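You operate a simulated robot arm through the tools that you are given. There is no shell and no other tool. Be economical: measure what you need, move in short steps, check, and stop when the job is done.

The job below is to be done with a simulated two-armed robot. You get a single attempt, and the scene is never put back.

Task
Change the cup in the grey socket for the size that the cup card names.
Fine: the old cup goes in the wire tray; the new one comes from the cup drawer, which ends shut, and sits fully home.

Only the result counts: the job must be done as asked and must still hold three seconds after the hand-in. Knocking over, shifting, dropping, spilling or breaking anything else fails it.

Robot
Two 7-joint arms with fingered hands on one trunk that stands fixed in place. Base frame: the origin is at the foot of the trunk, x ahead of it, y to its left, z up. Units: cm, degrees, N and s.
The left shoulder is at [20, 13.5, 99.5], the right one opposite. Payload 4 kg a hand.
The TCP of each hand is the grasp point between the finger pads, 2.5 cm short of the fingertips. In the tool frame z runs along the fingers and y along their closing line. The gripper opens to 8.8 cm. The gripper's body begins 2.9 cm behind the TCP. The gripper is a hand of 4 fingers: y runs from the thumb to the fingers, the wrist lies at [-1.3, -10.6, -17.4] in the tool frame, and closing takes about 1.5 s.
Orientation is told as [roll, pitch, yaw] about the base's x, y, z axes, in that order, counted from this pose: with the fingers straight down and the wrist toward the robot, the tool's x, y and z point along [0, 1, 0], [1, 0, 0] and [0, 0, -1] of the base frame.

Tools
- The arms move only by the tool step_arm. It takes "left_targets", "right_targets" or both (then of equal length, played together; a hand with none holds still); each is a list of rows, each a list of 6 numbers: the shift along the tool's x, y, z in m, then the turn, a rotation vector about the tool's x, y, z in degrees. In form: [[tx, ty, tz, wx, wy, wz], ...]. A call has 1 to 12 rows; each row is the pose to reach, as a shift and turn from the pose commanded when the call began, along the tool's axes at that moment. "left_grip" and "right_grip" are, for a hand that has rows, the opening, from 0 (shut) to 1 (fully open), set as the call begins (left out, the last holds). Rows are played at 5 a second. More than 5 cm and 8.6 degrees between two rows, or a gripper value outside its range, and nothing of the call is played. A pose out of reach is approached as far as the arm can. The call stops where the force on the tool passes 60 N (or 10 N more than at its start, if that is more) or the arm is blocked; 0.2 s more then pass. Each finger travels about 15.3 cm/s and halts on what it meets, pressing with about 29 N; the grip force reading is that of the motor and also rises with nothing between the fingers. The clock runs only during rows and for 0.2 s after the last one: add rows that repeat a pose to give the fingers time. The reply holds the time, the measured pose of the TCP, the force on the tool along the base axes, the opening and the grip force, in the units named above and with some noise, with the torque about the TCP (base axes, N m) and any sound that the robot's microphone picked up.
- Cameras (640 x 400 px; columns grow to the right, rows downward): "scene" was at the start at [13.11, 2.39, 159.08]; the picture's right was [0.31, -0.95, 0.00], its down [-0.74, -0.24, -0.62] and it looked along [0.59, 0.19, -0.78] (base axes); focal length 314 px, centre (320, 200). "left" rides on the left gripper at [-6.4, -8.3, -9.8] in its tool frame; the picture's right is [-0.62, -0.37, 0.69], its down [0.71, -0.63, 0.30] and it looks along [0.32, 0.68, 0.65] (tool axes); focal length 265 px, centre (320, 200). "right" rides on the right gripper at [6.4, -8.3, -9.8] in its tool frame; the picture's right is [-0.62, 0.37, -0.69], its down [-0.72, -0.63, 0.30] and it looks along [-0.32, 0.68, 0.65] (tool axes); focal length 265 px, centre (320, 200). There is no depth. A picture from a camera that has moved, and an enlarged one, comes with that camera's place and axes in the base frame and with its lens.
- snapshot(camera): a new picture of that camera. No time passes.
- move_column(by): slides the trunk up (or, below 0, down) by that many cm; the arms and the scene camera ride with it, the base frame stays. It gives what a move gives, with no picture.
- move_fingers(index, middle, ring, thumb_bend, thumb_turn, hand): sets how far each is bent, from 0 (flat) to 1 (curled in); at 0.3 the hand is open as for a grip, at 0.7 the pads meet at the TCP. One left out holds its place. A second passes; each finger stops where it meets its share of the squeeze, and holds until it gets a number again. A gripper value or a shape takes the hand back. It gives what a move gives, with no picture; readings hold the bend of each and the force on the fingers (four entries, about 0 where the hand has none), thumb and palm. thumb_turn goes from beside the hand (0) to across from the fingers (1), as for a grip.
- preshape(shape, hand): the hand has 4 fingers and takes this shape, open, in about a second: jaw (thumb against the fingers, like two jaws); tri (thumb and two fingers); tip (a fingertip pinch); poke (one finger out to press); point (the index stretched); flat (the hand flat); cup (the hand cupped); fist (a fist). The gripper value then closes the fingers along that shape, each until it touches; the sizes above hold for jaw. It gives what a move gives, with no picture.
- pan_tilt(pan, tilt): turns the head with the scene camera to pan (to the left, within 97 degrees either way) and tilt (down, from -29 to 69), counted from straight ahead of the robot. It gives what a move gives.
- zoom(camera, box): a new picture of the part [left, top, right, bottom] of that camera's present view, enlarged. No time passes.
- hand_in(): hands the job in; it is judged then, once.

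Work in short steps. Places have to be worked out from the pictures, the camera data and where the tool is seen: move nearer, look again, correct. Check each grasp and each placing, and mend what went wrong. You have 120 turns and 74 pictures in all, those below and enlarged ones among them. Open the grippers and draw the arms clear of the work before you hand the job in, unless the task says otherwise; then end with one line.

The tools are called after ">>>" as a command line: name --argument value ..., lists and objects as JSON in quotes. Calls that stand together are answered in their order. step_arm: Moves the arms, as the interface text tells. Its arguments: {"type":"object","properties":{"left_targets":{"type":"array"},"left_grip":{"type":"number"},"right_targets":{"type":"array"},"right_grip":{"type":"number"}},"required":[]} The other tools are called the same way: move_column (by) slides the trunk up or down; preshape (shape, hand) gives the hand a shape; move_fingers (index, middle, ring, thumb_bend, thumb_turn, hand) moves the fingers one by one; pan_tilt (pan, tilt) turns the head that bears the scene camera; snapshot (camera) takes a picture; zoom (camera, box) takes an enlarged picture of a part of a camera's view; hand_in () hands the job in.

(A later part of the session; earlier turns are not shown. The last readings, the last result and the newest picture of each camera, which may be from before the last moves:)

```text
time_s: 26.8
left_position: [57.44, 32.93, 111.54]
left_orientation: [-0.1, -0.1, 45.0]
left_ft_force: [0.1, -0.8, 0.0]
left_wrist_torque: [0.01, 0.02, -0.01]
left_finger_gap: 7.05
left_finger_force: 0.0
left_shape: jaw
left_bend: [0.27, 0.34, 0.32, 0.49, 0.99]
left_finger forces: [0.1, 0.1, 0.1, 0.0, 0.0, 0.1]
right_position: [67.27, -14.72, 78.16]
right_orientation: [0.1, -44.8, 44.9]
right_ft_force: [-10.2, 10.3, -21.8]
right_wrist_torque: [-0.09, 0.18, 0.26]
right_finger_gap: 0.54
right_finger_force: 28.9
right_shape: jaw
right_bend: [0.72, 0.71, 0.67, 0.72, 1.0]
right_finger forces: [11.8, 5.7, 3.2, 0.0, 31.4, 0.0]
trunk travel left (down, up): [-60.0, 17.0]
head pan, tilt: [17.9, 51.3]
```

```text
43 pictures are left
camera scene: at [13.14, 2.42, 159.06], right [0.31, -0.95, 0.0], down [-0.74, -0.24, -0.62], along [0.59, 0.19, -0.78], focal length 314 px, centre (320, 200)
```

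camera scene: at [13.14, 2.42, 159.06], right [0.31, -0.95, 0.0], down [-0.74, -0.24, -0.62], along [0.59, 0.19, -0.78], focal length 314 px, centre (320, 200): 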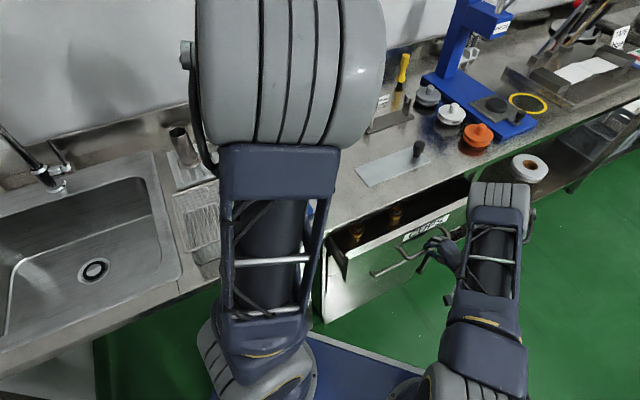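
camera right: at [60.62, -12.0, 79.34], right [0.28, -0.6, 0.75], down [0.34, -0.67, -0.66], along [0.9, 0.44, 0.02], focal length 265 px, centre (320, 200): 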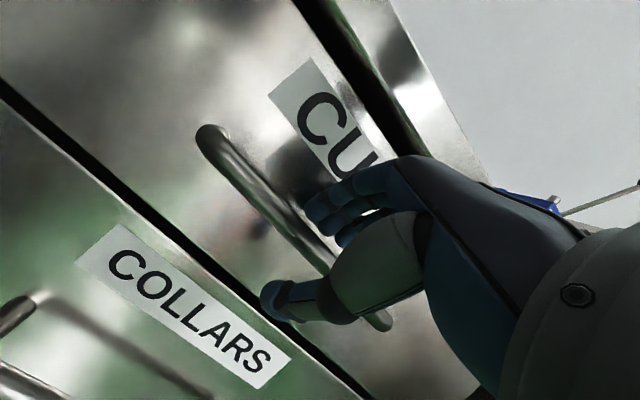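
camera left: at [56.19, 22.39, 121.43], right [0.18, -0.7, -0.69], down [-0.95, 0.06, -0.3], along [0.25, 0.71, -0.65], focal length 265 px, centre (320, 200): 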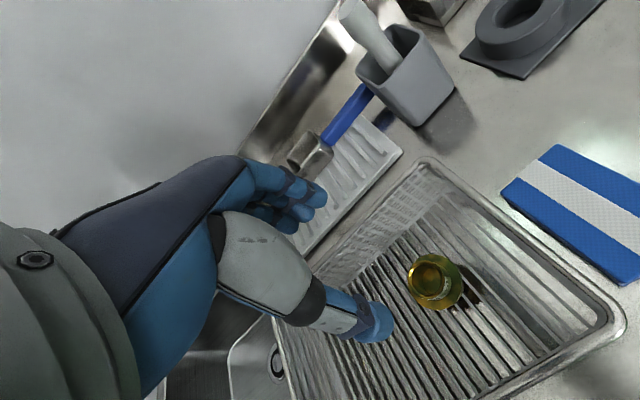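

The drawer slides. I'll pull another 10 cm, with a small correction for the side force.

>>> step_arm --right_targets '[[0.001, -0.0177, -0.0177, 0, 0, 0], [0.002, -0.0354, -0.0354, 0, 0, 0], [0.003, -0.053, -0.053, 0, 0, 0], [0.003, -0.0707, -0.0707, 0, 0, 0], [0.003, -0.0707, -0.0707, 0, 0, 0]]'

>>> zoom --camera "scene" --box '[320, 160, 480, 260]'

```text
time_s: 28.0
left_position: [57.42, 32.86, 111.43]
left_orientation: [0.1, 0.0, 45.0]
left_ft_force: [0.4, 0.5, 0.6]
left_wrist_torque: [-0.02, 0.03, 0.02]
left_finger_gap: 7.04
left_finger_force: 0.0
left_shape: jaw
left_bend: [0.27, 0.34, 0.32, 0.49, 0.99]
left_finger forces: [0.1, 0.0, 0.0, 0.0, 0.0, 0.0]
right_position: [61.83, -21.9, 78.19]
right_orientation: [0.7, -44.8, 44.9]
right_ft_force: [-21.7, 22.1, -19.4]
right_wrist_torque: [-0.07, 0.14, 0.46]
right_finger_gap: 0.59
right_finger_force: 29.0
right_shape: jaw
right_bend: [0.72, 0.71, 0.7, 0.73, 0.94]
right_finger forces: [11.5, 4.8, 3.6, 0.1, 27.5, 0.0]
right hand out of reach, approached as far as the arm can: row 3, 4, 5
trunk travel left (down, up): [-60.0, 17.0]
head pan, tilt: [17.9, 51.3]
```

```text
4.00 times, centred on (400, 210) of scene
camera zoom: at [13.09, 2.45, 159.08], right [0.31, -0.95, 0.0], down [-0.74, -0.24, -0.62], along [0.59, 0.19, -0.78], focal length 1254 px, centre (0, 160)
```

zoom: 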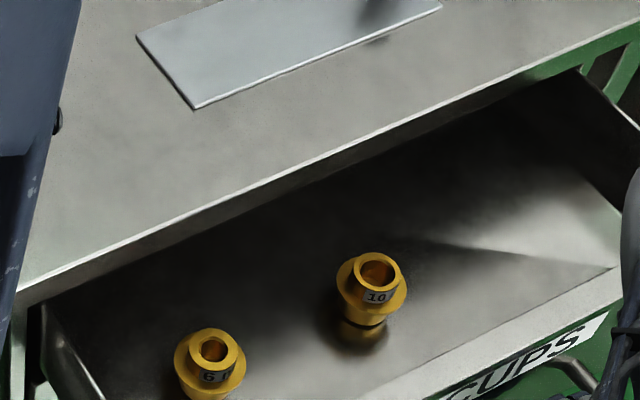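

The drawer is open about 19 cm and shows "6" and "10" cups. The arm is at its reach limit, so I'll release the handle and back off along the fingers.

>>> step_arm --right_targets '[[0.002, 0.012, 0.012, 0, 0, 0], [0.002, 0.012, 0.012, 0, 0, 0], [0.002, 0.012, 0.012, 0, 0, 0], [0.002, 0.012, 0.012, 0, 0, 0], [0.002, 0.012, 0.012, 0, 0, 0], [0.002, 0.012, 0.012, 0, 0, 0]]' --right_grip 0.6

>>> snapshot --camera "right"

>>> snapshot --camera "scene"

```text
time_s: 29.4
left_position: [57.43, 32.85, 111.58]
left_orientation: [-0.1, 0.0, 45.0]
left_ft_force: [-0.7, -0.7, 0.1]
left_wrist_torque: [-0.04, 0.01, 0.04]
left_finger_gap: 7.03
left_finger_force: 0.2
left_shape: jaw
left_bend: [0.27, 0.34, 0.32, 0.49, 0.99]
left_finger forces: [0.1, 0.0, 0.0, 0.0, 0.0, 0.0]
right_position: [63.32, -20.75, 78.26]
right_orientation: [0.0, -45.0, 44.9]
right_ft_force: [-0.2, 0.1, 0.6]
right_wrist_torque: [-0.03, -0.02, -0.01]
right_finger_gap: 5.25
right_finger_force: 0.2
right_shape: jaw
right_bend: [0.29, 0.41, 0.37, 0.65, 1.0]
right_finger forces: [0.0, 0.0, 0.0, 0.0, 0.0, 0.0]
trunk travel left (down, up): [-60.0, 17.0]
head pan, tilt: [17.9, 51.3]
```

```text
41 pictures are left
camera right: at [49.55, -25.33, 79.43], right [0.28, -0.6, 0.75], down [0.34, -0.67, -0.66], along [0.9, 0.44, 0.02], focal length 265 px, centre (320, 200)
```

right: 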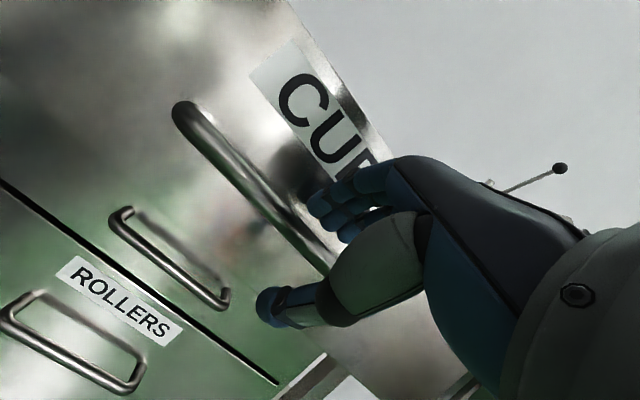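

```text
40 pictures are left
camera scene: at [13.11, 2.39, 159.08], right [0.31, -0.95, 0.0], down [-0.74, -0.24, -0.62], along [0.59, 0.19, -0.78], focal length 314 px, centre (320, 200)
```

scene: 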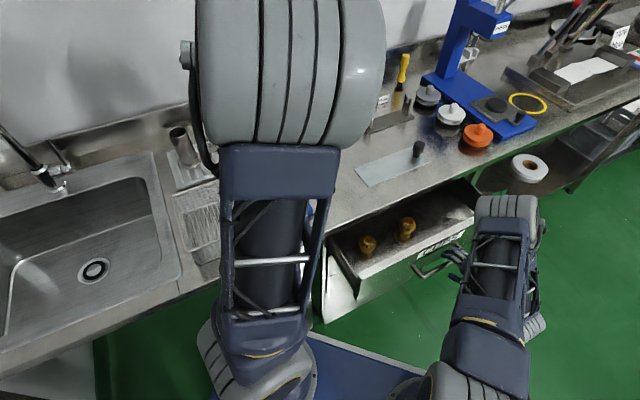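

I'll back the right hand out along its finger axis, then raise it and move it aside.

>>> step_arm --right_targets '[[0, 0, -0.03, 0, 0, 0], [0, 0, -0.06, 0, 0, 0], [0, 0.015, -0.09, 0, 0, 0], [-0.02, 0.045, -0.12, 0, 0, 0], [-0.05, 0.06, -0.15, 0, 0, 0], [-0.08, 0.07, -0.17, 0, 0, 0], [-0.08, 0.07, -0.17, 0, 0, 0]]'

>>> zoom --camera "scene" --box '[320, 170, 480, 290]'

>>> snapshot --camera "right"

```text
time_s: 31.0
left_position: [57.48, 32.9, 111.52]
left_orientation: [-0.1, 0.1, 45.0]
left_ft_force: [0.7, -0.3, 0.2]
left_wrist_torque: [0.02, -0.01, -0.01]
left_finger_gap: 7.03
left_finger_force: 0.1
left_shape: jaw
left_bend: [0.27, 0.34, 0.32, 0.49, 0.99]
left_finger forces: [0.1, 0.1, 0.0, 0.0, 0.0, 0.1]
right_position: [63.9, -31.3, 95.33]
right_orientation: [-0.1, -44.9, 44.8]
right_ft_force: [-1.1, -0.5, -0.5]
right_wrist_torque: [0.0, 0.02, 0.01]
right_finger_gap: 5.28
right_finger_force: 0.0
right_shape: jaw
right_bend: [0.29, 0.41, 0.37, 0.65, 1.0]
right_finger forces: [0.0, 0.1, 0.1, 0.1, 0.0, 0.1]
right hand out of reach, approached as far as the arm can: row 1, 2, 3
trunk travel left (down, up): [-60.0, 17.0]
head pan, tilt: [17.9, 51.3]
```

```text
3.33 times, centred on (400, 230) of scene
camera zoom: at [13.12, 2.4, 159.08], right [0.31, -0.95, 0.0], down [-0.74, -0.24, -0.62], along [0.59, 0.19, -0.78], focal length 1045 px, centre (53, 100)
```

zoom: 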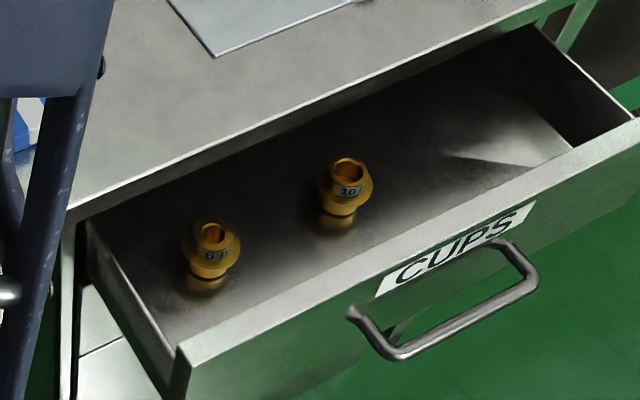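

```text
38 pictures are left
camera right: at [50.29, -35.9, 96.46], right [0.28, -0.6, 0.75], down [0.34, -0.67, -0.66], along [0.9, 0.44, 0.02], focal length 265 px, centre (320, 200)
```

right: 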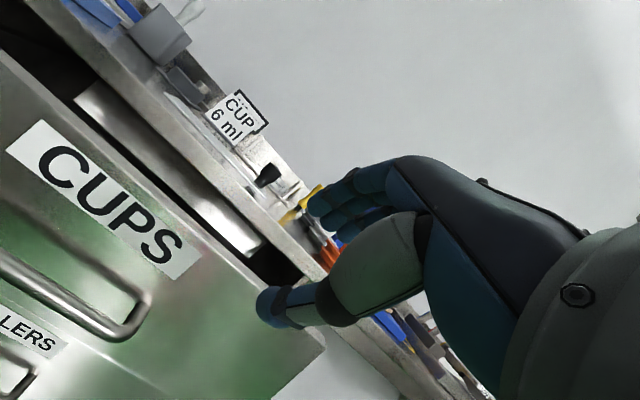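

The "6" cup is near (64,3.8), almost under the bench edge, so I'll reach in with the fingers tilted about 40° inward and the closing line parallel to the bench edge. First I swing the left hand to yaw −45° above the drawer.

>>> step_arm --left_targets '[[-0.0173, -0.0179, 0, 0, 0, 7.5], [-0.0347, -0.0358, 0, 0, 0, 15], [-0.052, -0.0538, 0, 0, 0, 22.5], [-0.0693, -0.0717, 0, 0, 0, 30], [-0.0867, -0.0896, 0, 0, 0, 37.5], [-0.104, -0.1075, 0, 0, 0, 45], [-0.1213, -0.1254, 0, 0, 0, 52.5], [-0.1387, -0.1433, 0, 0, 0, 60], [-0.156, -0.1613, 0, 0, 0, 67.5], [-0.1733, -0.1792, 0, 0, 0, 75], [-0.1907, -0.1971, 0, 0, 0, 82.5], [-0.208, -0.215, 0, 0, 0, 90]]'

>>> snapshot --camera "left"

```text
time_s: 33.6
left_position: [57.3, 2.79, 111.37]
left_orientation: [0.0, 0.1, -45.1]
left_ft_force: [-0.2, 0.0, -0.8]
left_wrist_torque: [0.0, -0.02, -0.01]
left_finger_gap: 7.04
left_finger_force: 0.1
left_shape: jaw
left_bend: [0.27, 0.34, 0.32, 0.49, 0.99]
left_finger forces: [0.1, 0.0, 0.0, 0.0, 0.0, 0.0]
right_position: [63.93, -31.28, 95.34]
right_orientation: [0.0, -45.0, 45.0]
right_ft_force: [0.3, 0.7, -0.4]
right_wrist_torque: [0.01, 0.04, 0.0]
right_finger_gap: 5.24
right_finger_force: 0.1
right_shape: jaw
right_bend: [0.29, 0.41, 0.37, 0.65, 1.0]
right_finger forces: [0.0, 0.0, 0.1, 0.1, 0.0, 0.0]
trunk travel left (down, up): [-60.0, 17.0]
head pan, tilt: [17.9, 51.3]
```

```text
37 pictures are left
camera left: at [46.79, 4.12, 121.29], right [-0.7, -0.18, -0.69], down [0.06, 0.95, -0.3], along [0.71, -0.26, -0.65], focal length 265 px, centre (320, 200)
```

left: 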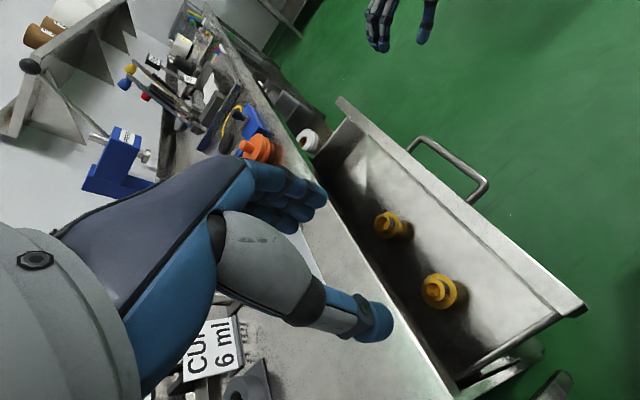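

The "6" cup neck top triangulates to (64,3.85,78.8), about 2 cm outside the bench edge, which is too tight for a straight-down grasp. I'll make a fist with the left hand, lower it inside the drawer behind the front panel, and push the drawer farther out. The right hand steps aside.

>>> preshape --hand "left" --shape "fist"

>>> step_arm --left_targets '[[0, 0.035, 0.02, 0, 0, 0], [0, 0.07, 0.04, 0, 0, 0], [0, 0.105, 0.06, 0, 0, 0], [0, 0.134, 0.08, 0, 0, 0], [0, 0.134, 0.12, 0, 0, 0], [0, 0.134, 0.15, 0, 0, 0], [0, 0.134, 0.15, 0, 0, 0]]' --right_targets '[[-0.02, 0.01, -0.01, 0, 0, 0], [-0.04, 0.02, -0.02, 0, 0, 0], [-0.06, 0.03, -0.03, 0, 0, 0], [-0.08, 0.04, -0.04, 0, 0, 0], [-0.08, 0.04, -0.04, 0, 0, 0], [-0.08, 0.04, -0.04, 0, 0, 0], [-0.08, 0.04, -0.04, 0, 0, 0]]'

>>> snapshot --camera "left"

>>> zoom --camera "scene" --box '[300, 150, 500, 275]'

```text
time_s: 34.5
left_position: [57.22, 2.76, 111.5]
left_orientation: [0.0, 0.0, -45.0]
left_ft_force: [-0.2, -0.3, -0.1]
left_wrist_torque: [-0.02, 0.02, 0.03]
left_finger_gap: 0.01
left_finger_force: 0.1
left_shape: fist
left_bend: [1.0, 1.0, 1.0, 0.86, 0.85]
left_finger forces: [0.1, 0.0, 0.0, 0.0, 0.0, 0.0]
right_position: [64.08, -31.36, 95.36]
right_orientation: [0.0, -45.0, 44.9]
right_ft_force: [-0.5, -0.4, -0.5]
right_wrist_torque: [-0.03, 0.0, 0.01]
right_finger_gap: 5.26
right_finger_force: 0.1
right_shape: jaw
right_bend: [0.29, 0.41, 0.37, 0.65, 1.0]
right_finger forces: [0.0, 0.1, 0.0, 0.1, 0.0, 0.1]
trunk travel left (down, up): [-60.0, 17.0]
head pan, tilt: [17.9, 51.3]
```

```text
time_s: 36.1
left_position: [66.64, -6.85, 96.39]
left_orientation: [-0.1, 0.0, -45.0]
left_ft_force: [0.3, -0.5, 0.3]
left_wrist_torque: [-0.01, 0.02, 0.01]
left_finger_gap: 0.0
left_finger_force: 0.1
left_shape: fist
left_bend: [1.0, 1.0, 1.0, 0.86, 0.85]
left_finger forces: [0.0, 0.0, 0.0, 0.1, 0.1, 0.0]
right_position: [69.67, -36.89, 100.99]
right_orientation: [0.1, -45.0, 44.9]
right_ft_force: [-0.1, -0.3, 0.0]
right_wrist_torque: [0.02, 0.0, 0.04]
right_finger_gap: 5.25
right_finger_force: 0.1
right_shape: jaw
right_bend: [0.29, 0.41, 0.37, 0.65, 1.0]
right_finger forces: [0.0, 0.0, 0.0, 0.0, 0.0, 0.0]
trunk travel left (down, up): [-60.0, 17.0]
head pan, tilt: [17.9, 51.3]
```

```text
36 pictures are left
camera left: at [56.26, -5.54, 106.3], right [-0.7, -0.18, -0.69], down [0.06, 0.95, -0.3], along [0.71, -0.25, -0.65], focal length 265 px, centre (320, 200)
```

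left: 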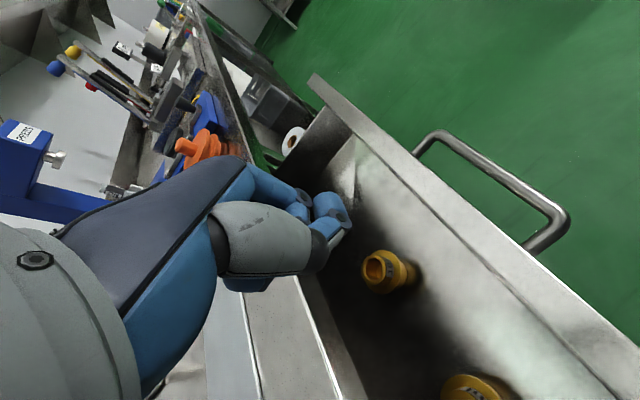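

```text
3.20 times, centred on (400, 212) of scene
camera zoom: at [13.11, 2.39, 159.08], right [0.31, -0.95, 0.0], down [-0.74, -0.24, -0.62], along [0.59, 0.19, -0.78], focal length 1003 px, centre (64, 160)
```

zoom: 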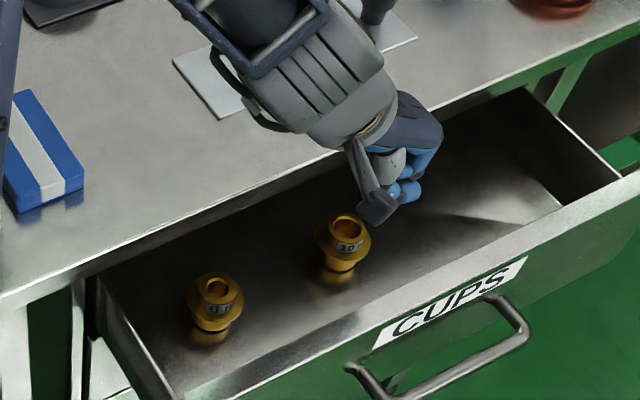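

The panel top is about z 89 at normal ≈34. I'll lower the fist to z≈85 inside the drawer, clear of the cups, whose tops are at 79.

>>> step_arm --left_targets '[[0, 0, 0.04, 0, 0, 0], [0, 0, 0.08, 0, 0, 0], [0, 0, 0.114, 0, 0, 0], [0, 0, 0.114, 0, 0, 0]]'

>>> snapshot --camera "left"

>>> zoom --camera "scene" --box '[340, 160, 468, 240]'

```text
time_s: 37.1
left_position: [66.69, -6.74, 84.88]
left_orientation: [0.0, 0.0, -45.0]
left_ft_force: [-0.8, 0.0, -1.2]
left_wrist_torque: [0.0, -0.01, 0.02]
left_finger_gap: 0.0
left_finger_force: 0.0
left_shape: fist
left_bend: [1.0, 1.0, 1.0, 0.86, 0.85]
left_finger forces: [0.0, 0.0, 0.0, 0.0, 0.1, 0.0]
right_position: [69.68, -36.9, 100.85]
right_orientation: [0.0, -45.0, 44.9]
right_ft_force: [-0.9, -0.5, 0.3]
right_wrist_torque: [0.0, -0.01, 0.01]
right_finger_gap: 5.27
right_finger_force: 0.1
right_shape: jaw
right_bend: [0.29, 0.41, 0.37, 0.65, 1.0]
right_finger forces: [0.1, 0.0, 0.0, 0.1, 0.0, 0.1]
trunk travel left (down, up): [-60.0, 17.0]
head pan, tilt: [17.9, 51.3]
```

```text
34 pictures are left
camera left: at [56.28, -5.38, 94.79], right [-0.7, -0.18, -0.69], down [0.06, 0.95, -0.3], along [0.71, -0.25, -0.65], focal length 265 px, centre (320, 200)
```

left: 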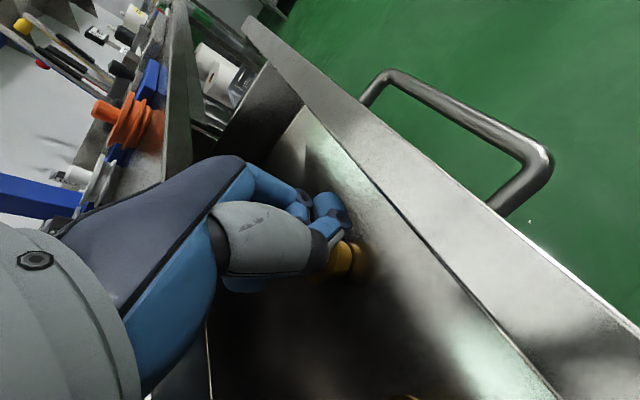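

```text
5.00 times, centred on (404, 200) of scene
camera zoom: at [13.11, 2.39, 159.08], right [0.31, -0.95, 0.0], down [-0.74, -0.24, -0.62], along [0.59, 0.19, -0.78], focal length 1567 px, centre (-100, 200)
```

zoom: 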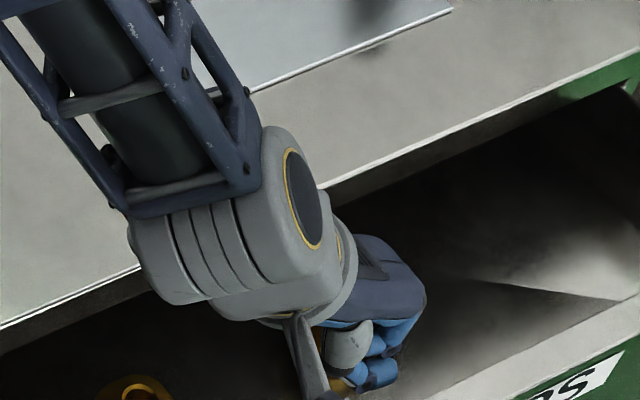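

The fist is inside. Pushing outward (tool −x) about 11 cm in steps.

>>> step_arm --left_targets '[[-0.02, 0, 0, 0, 0, 0], [-0.035, 0, 0, 0, 0, 0], [-0.05, 0, 0, 0, 0, 0], [-0.065, 0, 0, 0, 0, 0], [-0.08, 0, 0, 0, 0, 0], [-0.095, 0, 0, 0, 0, 0], [-0.11, 0, 0, 0, 0, 0], [-0.11, 0, 0, 0, 0, 0]]'

>>> zoom --camera "scene" --box '[300, 150, 500, 275]'

```text
time_s: 38.9
left_position: [58.94, -14.29, 85.08]
left_orientation: [0.0, 0.0, -45.0]
left_ft_force: [-0.1, -0.3, 0.0]
left_wrist_torque: [-0.02, -0.03, 0.01]
left_finger_gap: 0.0
left_finger_force: 0.1
left_shape: fist
left_bend: [1.0, 1.0, 1.0, 0.86, 0.85]
left_finger forces: [0.0, 0.0, 0.0, 0.0, 0.0, 0.0]
right_position: [69.63, -36.94, 100.86]
right_orientation: [0.0, -45.0, 45.0]
right_ft_force: [-0.5, 0.3, -0.9]
right_wrist_torque: [0.04, 0.02, -0.03]
right_finger_gap: 5.25
right_finger_force: 0.1
right_shape: jaw
right_bend: [0.29, 0.41, 0.37, 0.65, 1.0]
right_finger forces: [0.0, 0.0, 0.0, 0.0, 0.0, 0.0]
trunk travel left (down, up): [-60.0, 17.0]
head pan, tilt: [17.9, 51.3]
```

```text
3.20 times, centred on (400, 212) of scene
camera zoom: at [13.12, 2.39, 159.08], right [0.31, -0.95, 0.0], down [-0.74, -0.24, -0.62], along [0.59, 0.19, -0.78], focal length 1003 px, centre (64, 160)
```

zoom: 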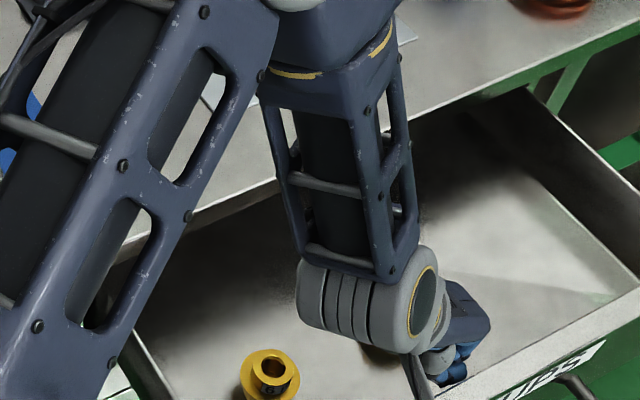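

The drawer moved further out. I'll pull the fist back inward, raise it, reshape to jaw, and look.

>>> step_arm --left_targets '[[0.02, 0, 0, 0, 0, 0], [0.03, 0, -0.03, 0, 0, 0], [0.03, 0, -0.07, 0, 0, 0], [0.03, 0, -0.11, 0, 0, 0], [0.03, -0.04, -0.14, 0, 0, 0], [0.03, -0.085, -0.16, 0, 0, 0], [0.03, -0.13, -0.18, 0, 0, 0], [0.03, -0.13, -0.18, 0, 0, 0]]'

>>> preshape --hand "left" --shape "jaw"

>>> snapshot --camera "left"

>>> snapshot --camera "scene"

```text
time_s: 40.7
left_position: [51.85, -3.07, 102.79]
left_orientation: [0.1, 0.0, -45.0]
left_ft_force: [0.1, -0.1, 0.6]
left_wrist_torque: [-0.02, 0.02, -0.02]
left_finger_gap: 0.0
left_finger_force: 0.1
left_shape: fist
left_bend: [1.0, 1.0, 1.0, 0.86, 0.85]
left_finger forces: [0.1, 0.0, 0.1, 0.0, 0.1, 0.1]
right_position: [69.55, -36.95, 100.88]
right_orientation: [0.0, -45.0, 44.9]
right_ft_force: [0.1, 0.6, -0.5]
right_wrist_torque: [0.02, 0.01, 0.02]
right_finger_gap: 5.23
right_finger_force: 0.2
right_shape: jaw
right_bend: [0.29, 0.41, 0.37, 0.65, 1.0]
right_finger forces: [0.0, 0.1, 0.0, 0.0, 0.0, 0.1]
trunk travel left (down, up): [-60.0, 17.0]
head pan, tilt: [17.9, 51.3]
```

```text
time_s: 41.6
left_position: [51.88, -3.11, 102.74]
left_orientation: [0.1, -0.1, -44.9]
left_ft_force: [-0.6, -0.6, 0.2]
left_wrist_torque: [-0.02, 0.01, -0.01]
left_finger_gap: 8.76
left_finger_force: 0.1
left_shape: jaw
left_bend: [0.3, 0.3, 0.3, 0.3, 0.97]
left_finger forces: [0.0, 0.0, 0.0, 0.0, 0.1, 0.0]
right_position: [69.58, -37.01, 101.0]
right_orientation: [-0.1, -44.9, 44.8]
right_ft_force: [0.1, 0.5, -0.1]
right_wrist_torque: [0.0, -0.04, 0.01]
right_finger_gap: 5.23
right_finger_force: 0.0
right_shape: jaw
right_bend: [0.29, 0.41, 0.37, 0.65, 1.0]
right_finger forces: [0.1, 0.0, 0.1, 0.0, 0.0, 0.1]
trunk travel left (down, up): [-60.0, 17.0]
head pan, tilt: [17.9, 51.3]
```

```text
31 pictures are left
camera left: at [41.47, -1.75, 112.64], right [-0.7, -0.18, -0.69], down [0.06, 0.95, -0.3], along [0.71, -0.25, -0.65], focal length 265 px, centre (320, 200)
```

left: 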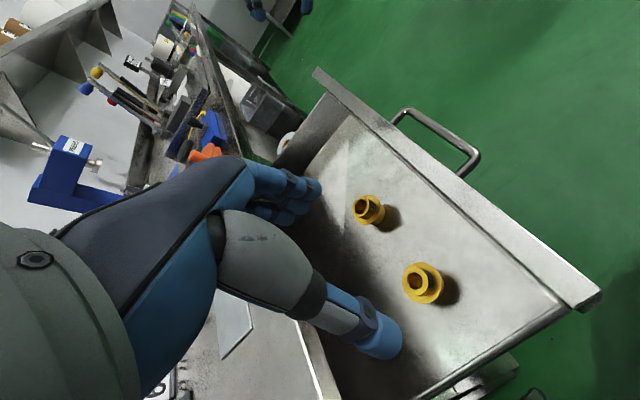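

```text
30 pictures are left
camera scene: at [13.11, 2.39, 159.08], right [0.31, -0.95, 0.0], down [-0.74, -0.24, -0.62], along [0.59, 0.19, -0.78], focal length 314 px, centre (320, 200)
```

scene: 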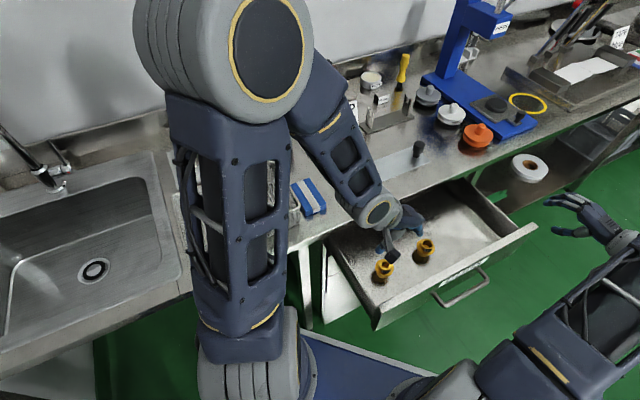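

The drawer is now ~25 cm open, both cups upright. Cup "6" is at about (57.4,-2.8), with 10 cm clearance all round. I'll move above it and check.

>>> step_arm --left_targets '[[0.0205, 0.0185, 0.02, 0, 0, 0], [0.041, 0.037, 0.04, 0, 0, 0], [0.041, 0.037, 0.075, 0, 0, 0], [0.041, 0.037, 0.107, 0, 0, 0], [0.041, 0.037, 0.107, 0, 0, 0]]' --left_grip 0.8

>>> snapshot --camera "left"

>>> zoom --camera "scene" --box '[340, 220, 468, 300]'

```text
time_s: 42.8
left_position: [57.3, -2.75, 92.05]
left_orientation: [-0.1, 0.1, -45.0]
left_ft_force: [0.4, 0.3, 0.0]
left_wrist_torque: [0.0, 0.0, 0.02]
left_finger_gap: 7.06
left_finger_force: 0.0
left_shape: jaw
left_bend: [0.27, 0.34, 0.31, 0.49, 0.99]
left_finger forces: [0.0, 0.1, 0.1, 0.0, 0.0, 0.0]
right_position: [69.67, -36.92, 100.92]
right_orientation: [0.1, -45.1, 44.9]
right_ft_force: [-0.6, 0.5, 1.1]
right_wrist_torque: [0.02, 0.01, -0.04]
right_finger_gap: 5.25
right_finger_force: 0.1
right_shape: jaw
right_bend: [0.29, 0.41, 0.37, 0.65, 1.0]
right_finger forces: [0.0, 0.0, 0.0, 0.0, 0.1, 0.0]
trunk travel left (down, up): [-60.0, 17.0]
head pan, tilt: [17.9, 51.3]
```

```text
29 pictures are left
camera left: at [46.95, -1.46, 101.94], right [-0.7, -0.18, -0.69], down [0.06, 0.95, -0.3], along [0.71, -0.25, -0.65], focal length 265 px, centre (320, 200)
```

left: 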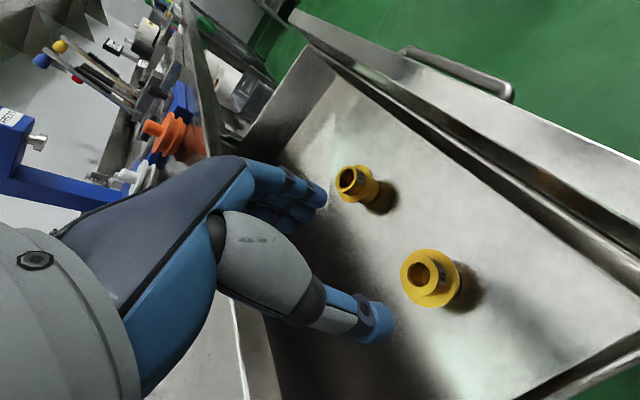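

```text
5.00 times, centred on (404, 260) of scene
camera zoom: at [13.11, 2.39, 159.08], right [0.31, -0.95, 0.0], down [-0.74, -0.24, -0.62], along [0.59, 0.19, -0.78], focal length 1567 px, centre (-100, -100)
```

zoom: 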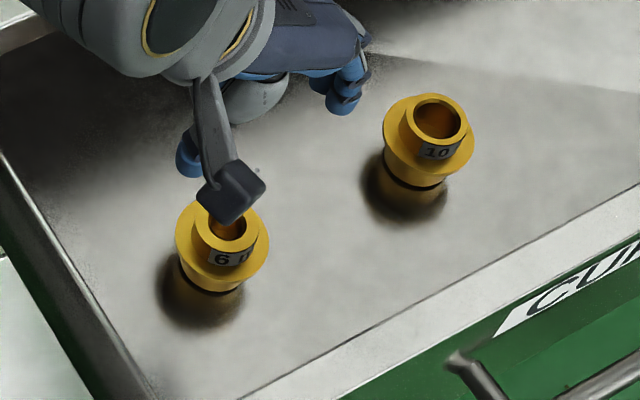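

"6 ml" confirmed; the cup centre refines to (57.6,-2.85). Lowering most of the way.

>>> step_arm --left_targets '[[0.0015, 0.003, 0.04, 0, 0, 0], [0.0015, 0.003, 0.08, 0, 0, 0], [0.0015, 0.003, 0.112, 0, 0, 0], [0.0015, 0.003, 0.112, 0, 0, 0]]'

>>> snapshot --camera "left"

```text
time_s: 43.8
left_position: [57.67, -2.83, 80.95]
left_orientation: [0.0, 0.1, -45.0]
left_ft_force: [-0.5, 0.4, 0.5]
left_wrist_torque: [-0.01, 0.01, 0.01]
left_finger_gap: 7.05
left_finger_force: 0.1
left_shape: jaw
left_bend: [0.27, 0.34, 0.31, 0.49, 0.99]
left_finger forces: [0.1, 0.1, 0.0, 0.0, 0.0, 0.0]
right_position: [69.66, -37.0, 100.87]
right_orientation: [-0.1, -45.0, 44.9]
right_ft_force: [-0.1, 0.8, 0.3]
right_wrist_torque: [0.0, -0.02, 0.03]
right_finger_gap: 5.25
right_finger_force: 0.0
right_shape: jaw
right_bend: [0.29, 0.41, 0.37, 0.65, 1.0]
right_finger forces: [0.0, 0.1, 0.0, 0.1, 0.0, 0.0]
trunk travel left (down, up): [-60.0, 17.0]
head pan, tilt: [17.9, 51.3]
```

```text
27 pictures are left
camera left: at [47.23, -1.5, 90.86], right [-0.7, -0.18, -0.69], down [0.06, 0.95, -0.3], along [0.71, -0.25, -0.65], focal length 265 px, centre (320, 200)
```

left: 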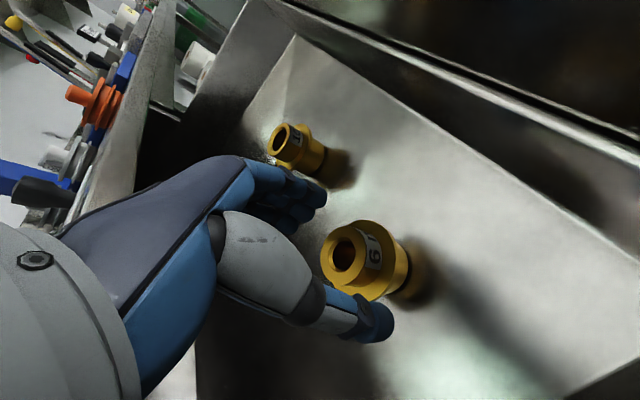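

Alignment is good. Lower the last 1.2 cm and close.

>>> step_arm --left_targets '[[-0.001, -0.002, 0.006, 0, 0, 0], [-0.001, -0.002, 0.012, 0, 0, 0], [-0.001, -0.002, 0.012, 0, 0, 0]]'

>>> step_arm --left_targets '[[0, 0, 0, 0, 0, 0], [0, 0, 0, 0, 0, 0], [0, 0, 0, 0, 0, 0], [0, 0, 0, 0, 0, 0], [0, 0, 0, 0, 0, 0], [0, 0, 0, 0, 0, 0], [0, 0, 0, 0, 0, 0], [0, 0, 0, 0, 0, 0]]' --left_grip 0.0

>>> snapshot --camera "left"

```text
time_s: 44.6
left_position: [57.35, -2.78, 79.85]
left_orientation: [0.0, 0.1, -45.0]
left_ft_force: [-0.4, 0.9, 0.2]
left_wrist_torque: [-0.02, 0.01, -0.01]
left_finger_gap: 7.08
left_finger_force: 0.0
left_shape: jaw
left_bend: [0.27, 0.34, 0.31, 0.49, 0.99]
left_finger forces: [0.0, 0.0, 0.1, 0.0, 0.1, 0.0]
right_position: [69.65, -36.87, 100.92]
right_orientation: [0.1, -45.0, 44.9]
right_ft_force: [-0.3, 0.1, 0.1]
right_wrist_torque: [0.02, -0.01, 0.0]
right_finger_gap: 5.25
right_finger_force: 0.1
right_shape: jaw
right_bend: [0.29, 0.41, 0.37, 0.65, 1.0]
right_finger forces: [0.0, 0.0, 0.1, 0.0, 0.0, 0.0]
trunk travel left (down, up): [-60.0, 17.0]
head pan, tilt: [17.9, 51.3]
```

```text
time_s: 46.4
left_position: [57.38, -2.81, 79.78]
left_orientation: [0.0, 0.0, -45.0]
left_ft_force: [0.0, -0.3, -0.2]
left_wrist_torque: [0.01, 0.0, 0.0]
left_finger_gap: 2.65
left_finger_force: 29.3
left_shape: jaw
left_bend: [0.74, 0.49, 0.56, 0.75, 1.0]
left_finger forces: [13.5, 7.9, 4.1, 0.0, 25.3, 0.1]
right_position: [69.64, -37.0, 100.86]
right_orientation: [0.0, -45.1, 44.9]
right_ft_force: [-0.2, 0.3, 0.1]
right_wrist_torque: [-0.01, -0.01, 0.02]
right_finger_gap: 5.28
right_finger_force: 0.1
right_shape: jaw
right_bend: [0.29, 0.41, 0.37, 0.65, 1.0]
right_finger forces: [0.0, 0.1, 0.0, 0.0, 0.0, 0.0]
trunk travel left (down, up): [-60.0, 17.0]
head pan, tilt: [17.9, 51.3]
```

```text
26 pictures are left
camera left: at [47.0, -1.5, 89.67], right [-0.7, -0.18, -0.69], down [0.06, 0.95, -0.3], along [0.71, -0.25, -0.65], focal length 265 px, centre (320, 200)
```

left: 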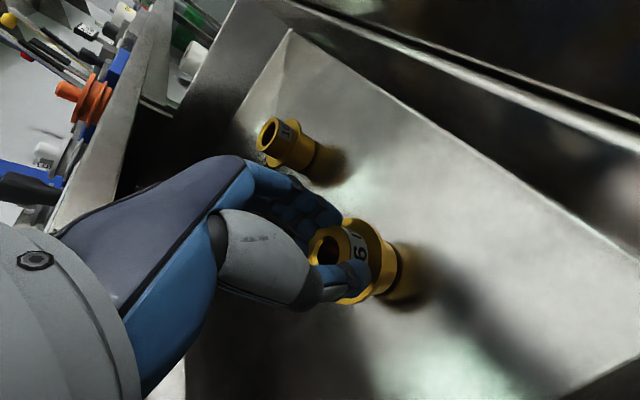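

Firm grip. I'll lift straight up to z≈110.

>>> step_arm --left_targets '[[0, 0, -0.01, 0, 0, 0], [0, 0, -0.03, 0, 0, 0], [0, 0, -0.07, 0, 0, 0], [0, 0, -0.11, 0, 0, 0], [0, 0, -0.15, 0, 0, 0], [0, 0, -0.19, 0, 0, 0], [0, 0, -0.23, 0, 0, 0], [0, 0, -0.27, 0, 0, 0], [0, 0, -0.305, 0, 0, 0], [0, 0, -0.305, 0, 0, 0]]'

>>> snapshot --camera "left"

```text
time_s: 48.6
left_position: [57.39, -2.82, 110.21]
left_orientation: [0.0, 0.0, -45.1]
left_ft_force: [0.2, -0.7, -0.6]
left_wrist_torque: [0.05, 0.0, 0.02]
left_finger_gap: 2.69
left_finger_force: 28.7
left_shape: jaw
left_bend: [0.74, 0.49, 0.56, 0.75, 1.0]
left_finger forces: [13.7, 7.9, 4.2, 0.1, 25.4, 0.0]
right_position: [69.62, -36.93, 100.92]
right_orientation: [0.0, -44.9, 44.9]
right_ft_force: [0.3, -0.3, -0.6]
right_wrist_torque: [0.01, -0.01, 0.01]
right_finger_gap: 5.23
right_finger_force: 0.0
right_shape: jaw
right_bend: [0.29, 0.41, 0.37, 0.65, 1.0]
right_finger forces: [0.0, 0.0, 0.0, 0.0, 0.0, 0.0]
trunk travel left (down, up): [-60.0, 17.0]
head pan, tilt: [17.9, 51.3]
```

```text
25 pictures are left
camera left: at [46.93, -1.5, 120.11], right [-0.7, -0.18, -0.69], down [0.06, 0.95, -0.3], along [0.71, -0.25, -0.65], focal length 265 px, centre (320, 200)
```

left: 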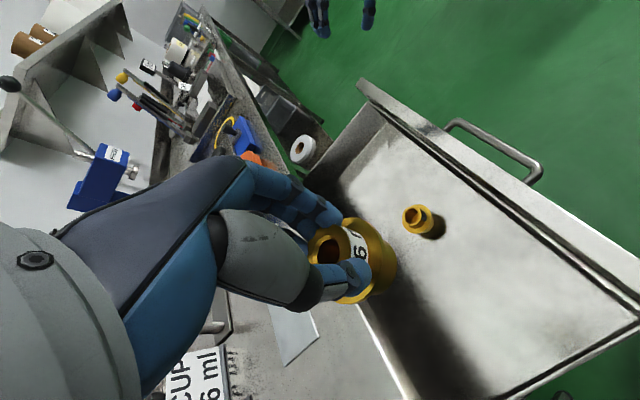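

Now carry to above the socket while yawing back to +45° (target TCP (87.7,25.9,110)).

>>> step_arm --left_targets '[[0.0347, 0.001, 0, 0, 0, -7.5], [0.0695, 0.002, 0, 0, 0, -15], [0.1042, 0.003, 0, 0, 0, -22.5], [0.139, 0.004, 0, 0, 0, -30], [0.1737, 0.005, 0, 0, 0, -37.5], [0.2085, 0.006, 0, 0, 0, -45], [0.2432, 0.007, 0, 0, 0, -52.5], [0.278, 0.008, 0, 0, 0, -60], [0.3127, 0.009, 0, 0, 0, -67.5], [0.3475, 0.01, 0, 0, 0, -75], [0.3822, 0.011, 0, 0, 0, -82.5], [0.417, 0.0112, 0, 0, 0, -90]]'

>>> step_arm --left_targets '[[0, 0, 0.035, 0, 0, 0], [0, 0, 0.065, 0, 0, 0], [0, 0, 0.065, 0, 0, 0]]'

>>> snapshot --camera "left"

>>> zoom --camera "scene" --box '[250, 70, 394, 160]'

```text
time_s: 51.2
left_position: [87.61, 25.87, 110.27]
left_orientation: [0.1, -0.1, 45.1]
left_ft_force: [0.0, -0.1, -1.4]
left_wrist_torque: [0.01, 0.01, -0.01]
left_finger_gap: 2.65
left_finger_force: 28.7
left_shape: jaw
left_bend: [0.74, 0.49, 0.57, 0.75, 1.0]
left_finger forces: [14.1, 8.0, 4.5, 0.0, 25.4, 0.0]
right_position: [69.6, -36.91, 100.9]
right_orientation: [0.0, -45.0, 44.9]
right_ft_force: [-0.1, -0.3, 0.5]
right_wrist_torque: [0.01, -0.01, 0.0]
right_finger_gap: 5.24
right_finger_force: 0.1
right_shape: jaw
right_bend: [0.29, 0.41, 0.37, 0.65, 1.0]
right_finger forces: [0.0, 0.0, 0.1, 0.2, 0.0, 0.0]
trunk travel left (down, up): [-60.0, 17.0]
head pan, tilt: [17.9, 51.3]
```

```text
time_s: 52.0
left_position: [87.78, 25.92, 103.71]
left_orientation: [0.0, 0.0, 44.9]
left_ft_force: [0.2, 0.1, -1.4]
left_wrist_torque: [-0.02, 0.02, 0.01]
left_finger_gap: 2.66
left_finger_force: 28.6
left_shape: jaw
left_bend: [0.74, 0.49, 0.57, 0.75, 1.0]
left_finger forces: [14.1, 8.2, 4.5, 0.0, 25.2, 0.1]
right_position: [69.6, -36.87, 100.85]
right_orientation: [0.0, -44.9, 44.9]
right_ft_force: [0.5, -0.5, 0.3]
right_wrist_torque: [0.03, 0.03, -0.01]
right_finger_gap: 5.25
right_finger_force: 0.1
right_shape: jaw
right_bend: [0.29, 0.41, 0.37, 0.65, 1.0]
right_finger forces: [0.0, 0.0, 0.0, 0.0, 0.1, 0.0]
trunk travel left (down, up): [-60.0, 17.0]
head pan, tilt: [17.9, 51.3]
```

```text
24 pictures are left
camera left: at [86.37, 15.44, 113.59], right [0.18, -0.7, -0.69], down [-0.95, 0.06, -0.3], along [0.25, 0.71, -0.65], focal length 265 px, centre (320, 200)
```

left: 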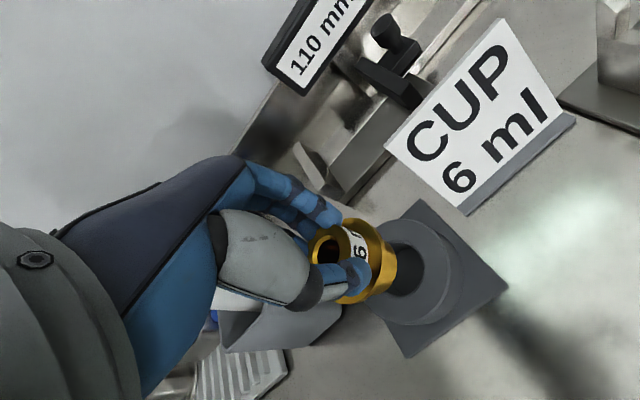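

```text
4.44 times, centred on (322, 115) of scene
camera zoom: at [13.12, 2.39, 159.08], right [0.31, -0.95, 0.0], down [-0.74, -0.24, -0.62], along [0.59, 0.19, -0.78], focal length 1393 px, centre (311, 578)
```

zoom: 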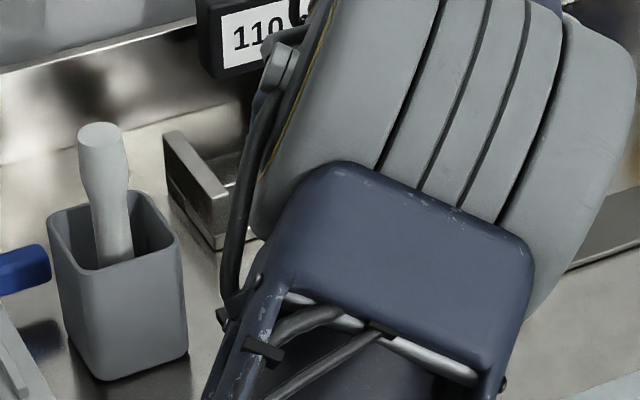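

Let me zoom the left view to compare cup and hole axes.

>>> zoom --camera "left" --box '[280, 180, 520, 330]'

```text
2.67 times, centred on (400, 255) of left
camera zoom: at [86.37, 15.44, 113.59], right [0.18, -0.7, -0.69], down [-0.95, 0.06, -0.3], along [0.25, 0.71, -0.65], focal length 708 px, centre (107, 53)
```

zoom: 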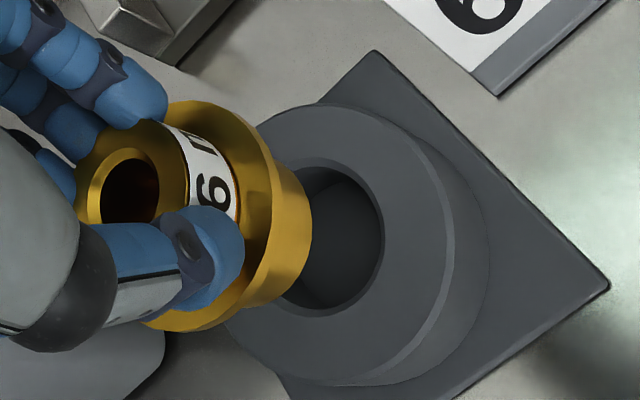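

The axes look aligned across the view. I'll lower to just above the socket (TCP z≈100) and check again where parallax is small.

>>> step_arm --left_targets '[[0, 0, 0.02, 0, 0, 0], [0, 0, 0.036, 0, 0, 0], [0, 0, 0.036, 0, 0, 0]]'

>>> zoom --camera "left" --box '[280, 180, 520, 330]'

```text
time_s: 52.8
left_position: [87.73, 25.92, 100.42]
left_orientation: [0.0, 0.0, 45.1]
left_ft_force: [-0.7, -0.4, -0.5]
left_wrist_torque: [-0.01, 0.04, -0.03]
left_finger_gap: 2.6
left_finger_force: 29.0
left_shape: jaw
left_bend: [0.74, 0.49, 0.57, 0.75, 1.0]
left_finger forces: [14.2, 8.1, 4.5, 0.0, 25.2, 0.0]
right_position: [69.53, -36.95, 100.93]
right_orientation: [0.0, -44.9, 45.0]
right_ft_force: [0.1, 0.3, 0.0]
right_wrist_torque: [-0.01, 0.03, 0.01]
right_finger_gap: 5.25
right_finger_force: 0.0
right_shape: jaw
right_bend: [0.29, 0.41, 0.37, 0.65, 1.0]
right_finger forces: [0.0, 0.1, 0.0, 0.0, 0.1, 0.0]
trunk travel left (down, up): [-60.0, 17.0]
head pan, tilt: [17.9, 51.3]
```

```text
2.67 times, centred on (400, 255) of left
camera zoom: at [86.44, 15.44, 110.13], right [0.18, -0.7, -0.69], down [-0.95, 0.06, -0.3], along [0.25, 0.71, -0.65], focal length 708 px, centre (107, 53)
```

zoom: 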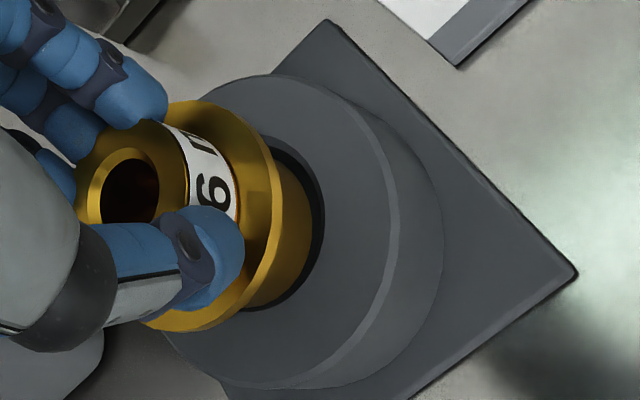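

The lower body looks concentric with the hole. Lowering gently, watching force.

>>> step_arm --left_targets '[[0, 0, 0.006, 0, 0, 0], [0, 0, 0.012, 0, 0, 0], [0, 0, 0.018, 0, 0, 0], [0, 0, 0.018, 0, 0, 0]]'

>>> zoom --camera "left" --box '[280, 180, 520, 330]'

```text
time_s: 53.8
left_position: [87.77, 25.98, 98.27]
left_orientation: [0.0, 0.0, 45.0]
left_ft_force: [4.8, 5.8, 1.7]
left_wrist_torque: [0.29, -0.22, -0.08]
left_finger_gap: 2.7
left_finger_force: 28.5
left_shape: jaw
left_bend: [0.74, 0.48, 0.55, 0.76, 1.0]
left_finger forces: [17.6, 10.4, 5.9, 0.1, 24.0, 0.1]
right_position: [69.66, -36.81, 100.93]
right_orientation: [0.0, -44.9, 45.0]
right_ft_force: [0.6, 0.2, 0.6]
right_wrist_torque: [-0.01, 0.02, 0.0]
right_finger_gap: 5.25
right_finger_force: 0.0
right_shape: jaw
right_bend: [0.29, 0.41, 0.37, 0.65, 1.0]
right_finger forces: [0.0, 0.0, 0.0, 0.1, 0.0, 0.0]
trunk travel left (down, up): [-60.0, 17.0]
head pan, tilt: [17.9, 51.3]
```

```text
2.67 times, centred on (400, 255) of left
camera zoom: at [86.4, 15.49, 108.29], right [0.18, -0.7, -0.69], down [-0.95, 0.06, -0.3], along [0.25, 0.71, -0.65], focal length 708 px, centre (107, 53)
```

zoom: 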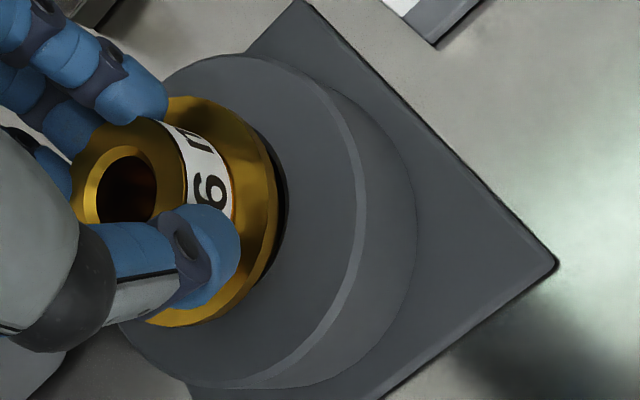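

It's entering, with a small side force along +tool y; I'll nudge 1.5 mm that way and continue down.

>>> step_arm --left_targets '[[0, 0.0015, 0, 0, 0, 0], [0, 0.0015, 0.005, 0, 0, 0], [0, 0.0015, 0.01, 0, 0, 0], [0, 0.0015, 0.013, 0, 0, 0], [0, 0.0015, 0.013, 0, 0, 0]]'

>>> zoom --camera "left" --box '[280, 180, 520, 330]'

```text
time_s: 55.0
left_position: [87.84, 25.99, 97.19]
left_orientation: [0.1, 0.0, 45.0]
left_ft_force: [-0.5, 3.9, 4.0]
left_wrist_torque: [0.15, -0.03, -0.06]
left_finger_gap: 2.68
left_finger_force: 28.9
left_shape: jaw
left_bend: [0.74, 0.49, 0.55, 0.76, 1.0]
left_finger forces: [15.6, 9.6, 5.9, 0.1, 25.6, 0.0]
right_position: [69.61, -36.92, 100.85]
right_orientation: [0.0, -45.0, 45.0]
right_ft_force: [0.6, -0.5, 0.6]
right_wrist_torque: [0.04, 0.0, 0.03]
right_finger_gap: 5.23
right_finger_force: 0.2
right_shape: jaw
right_bend: [0.29, 0.41, 0.37, 0.65, 1.0]
right_finger forces: [0.0, 0.1, 0.0, 0.0, 0.0, 0.0]
trunk travel left (down, up): [-60.0, 17.0]
head pan, tilt: [17.9, 51.3]
```

```text
2.67 times, centred on (400, 255) of left
camera zoom: at [86.52, 15.56, 107.05], right [0.18, -0.7, -0.69], down [-0.95, 0.06, -0.3], along [0.25, 0.71, -0.65], focal length 708 px, centre (107, 53)
```

zoom: 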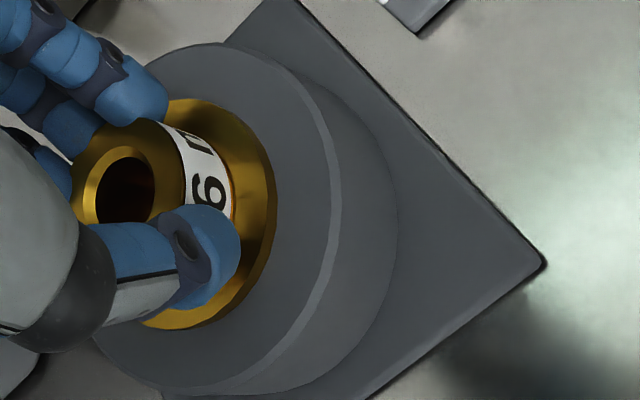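

Nearly seated. I'll press down further until there is firm contact.

>>> step_arm --left_targets '[[0, 0, 0.003, 0, 0, 0], [0, 0, 0.006, 0, 0, 0], [0, 0, 0.009, 0, 0, 0], [0, 0, 0.009, 0, 0, 0]]'

>>> zoom --camera "left" --box '[280, 180, 520, 330]'

```text
time_s: 56.0
left_position: [87.91, 25.96, 96.86]
left_orientation: [-0.4, -0.5, 44.8]
left_ft_force: [-4.1, 2.3, 42.7]
left_wrist_torque: [0.15, 0.1, 0.01]
left_finger_gap: 2.96
left_finger_force: 29.0
left_shape: jaw
left_bend: [0.74, 0.48, 0.55, 0.76, 1.0]
left_finger forces: [15.9, 10.9, 7.3, 0.0, 32.1, 0.1]
right_position: [69.52, -36.99, 101.0]
right_orientation: [-0.1, -45.0, 45.0]
right_ft_force: [-0.4, -1.2, 0.2]
right_wrist_torque: [-0.03, 0.01, -0.02]
right_finger_gap: 5.25
right_finger_force: 0.1
right_shape: jaw
right_bend: [0.29, 0.41, 0.37, 0.65, 1.0]
right_finger forces: [0.0, 0.0, 0.0, 0.0, 0.1, 0.1]
trunk travel left (down, up): [-60.0, 17.0]
head pan, tilt: [17.9, 51.3]
```

```text
2.67 times, centred on (400, 255) of left
camera zoom: at [86.52, 15.54, 106.66], right [0.18, -0.7, -0.69], down [-0.95, 0.06, -0.31], along [0.26, 0.71, -0.65], focal length 708 px, centre (107, 53)
```

zoom: 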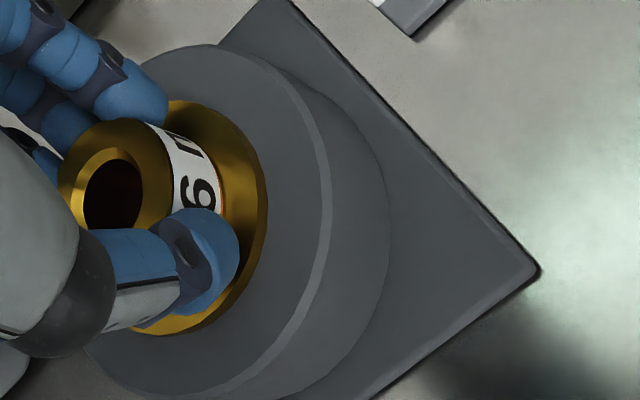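

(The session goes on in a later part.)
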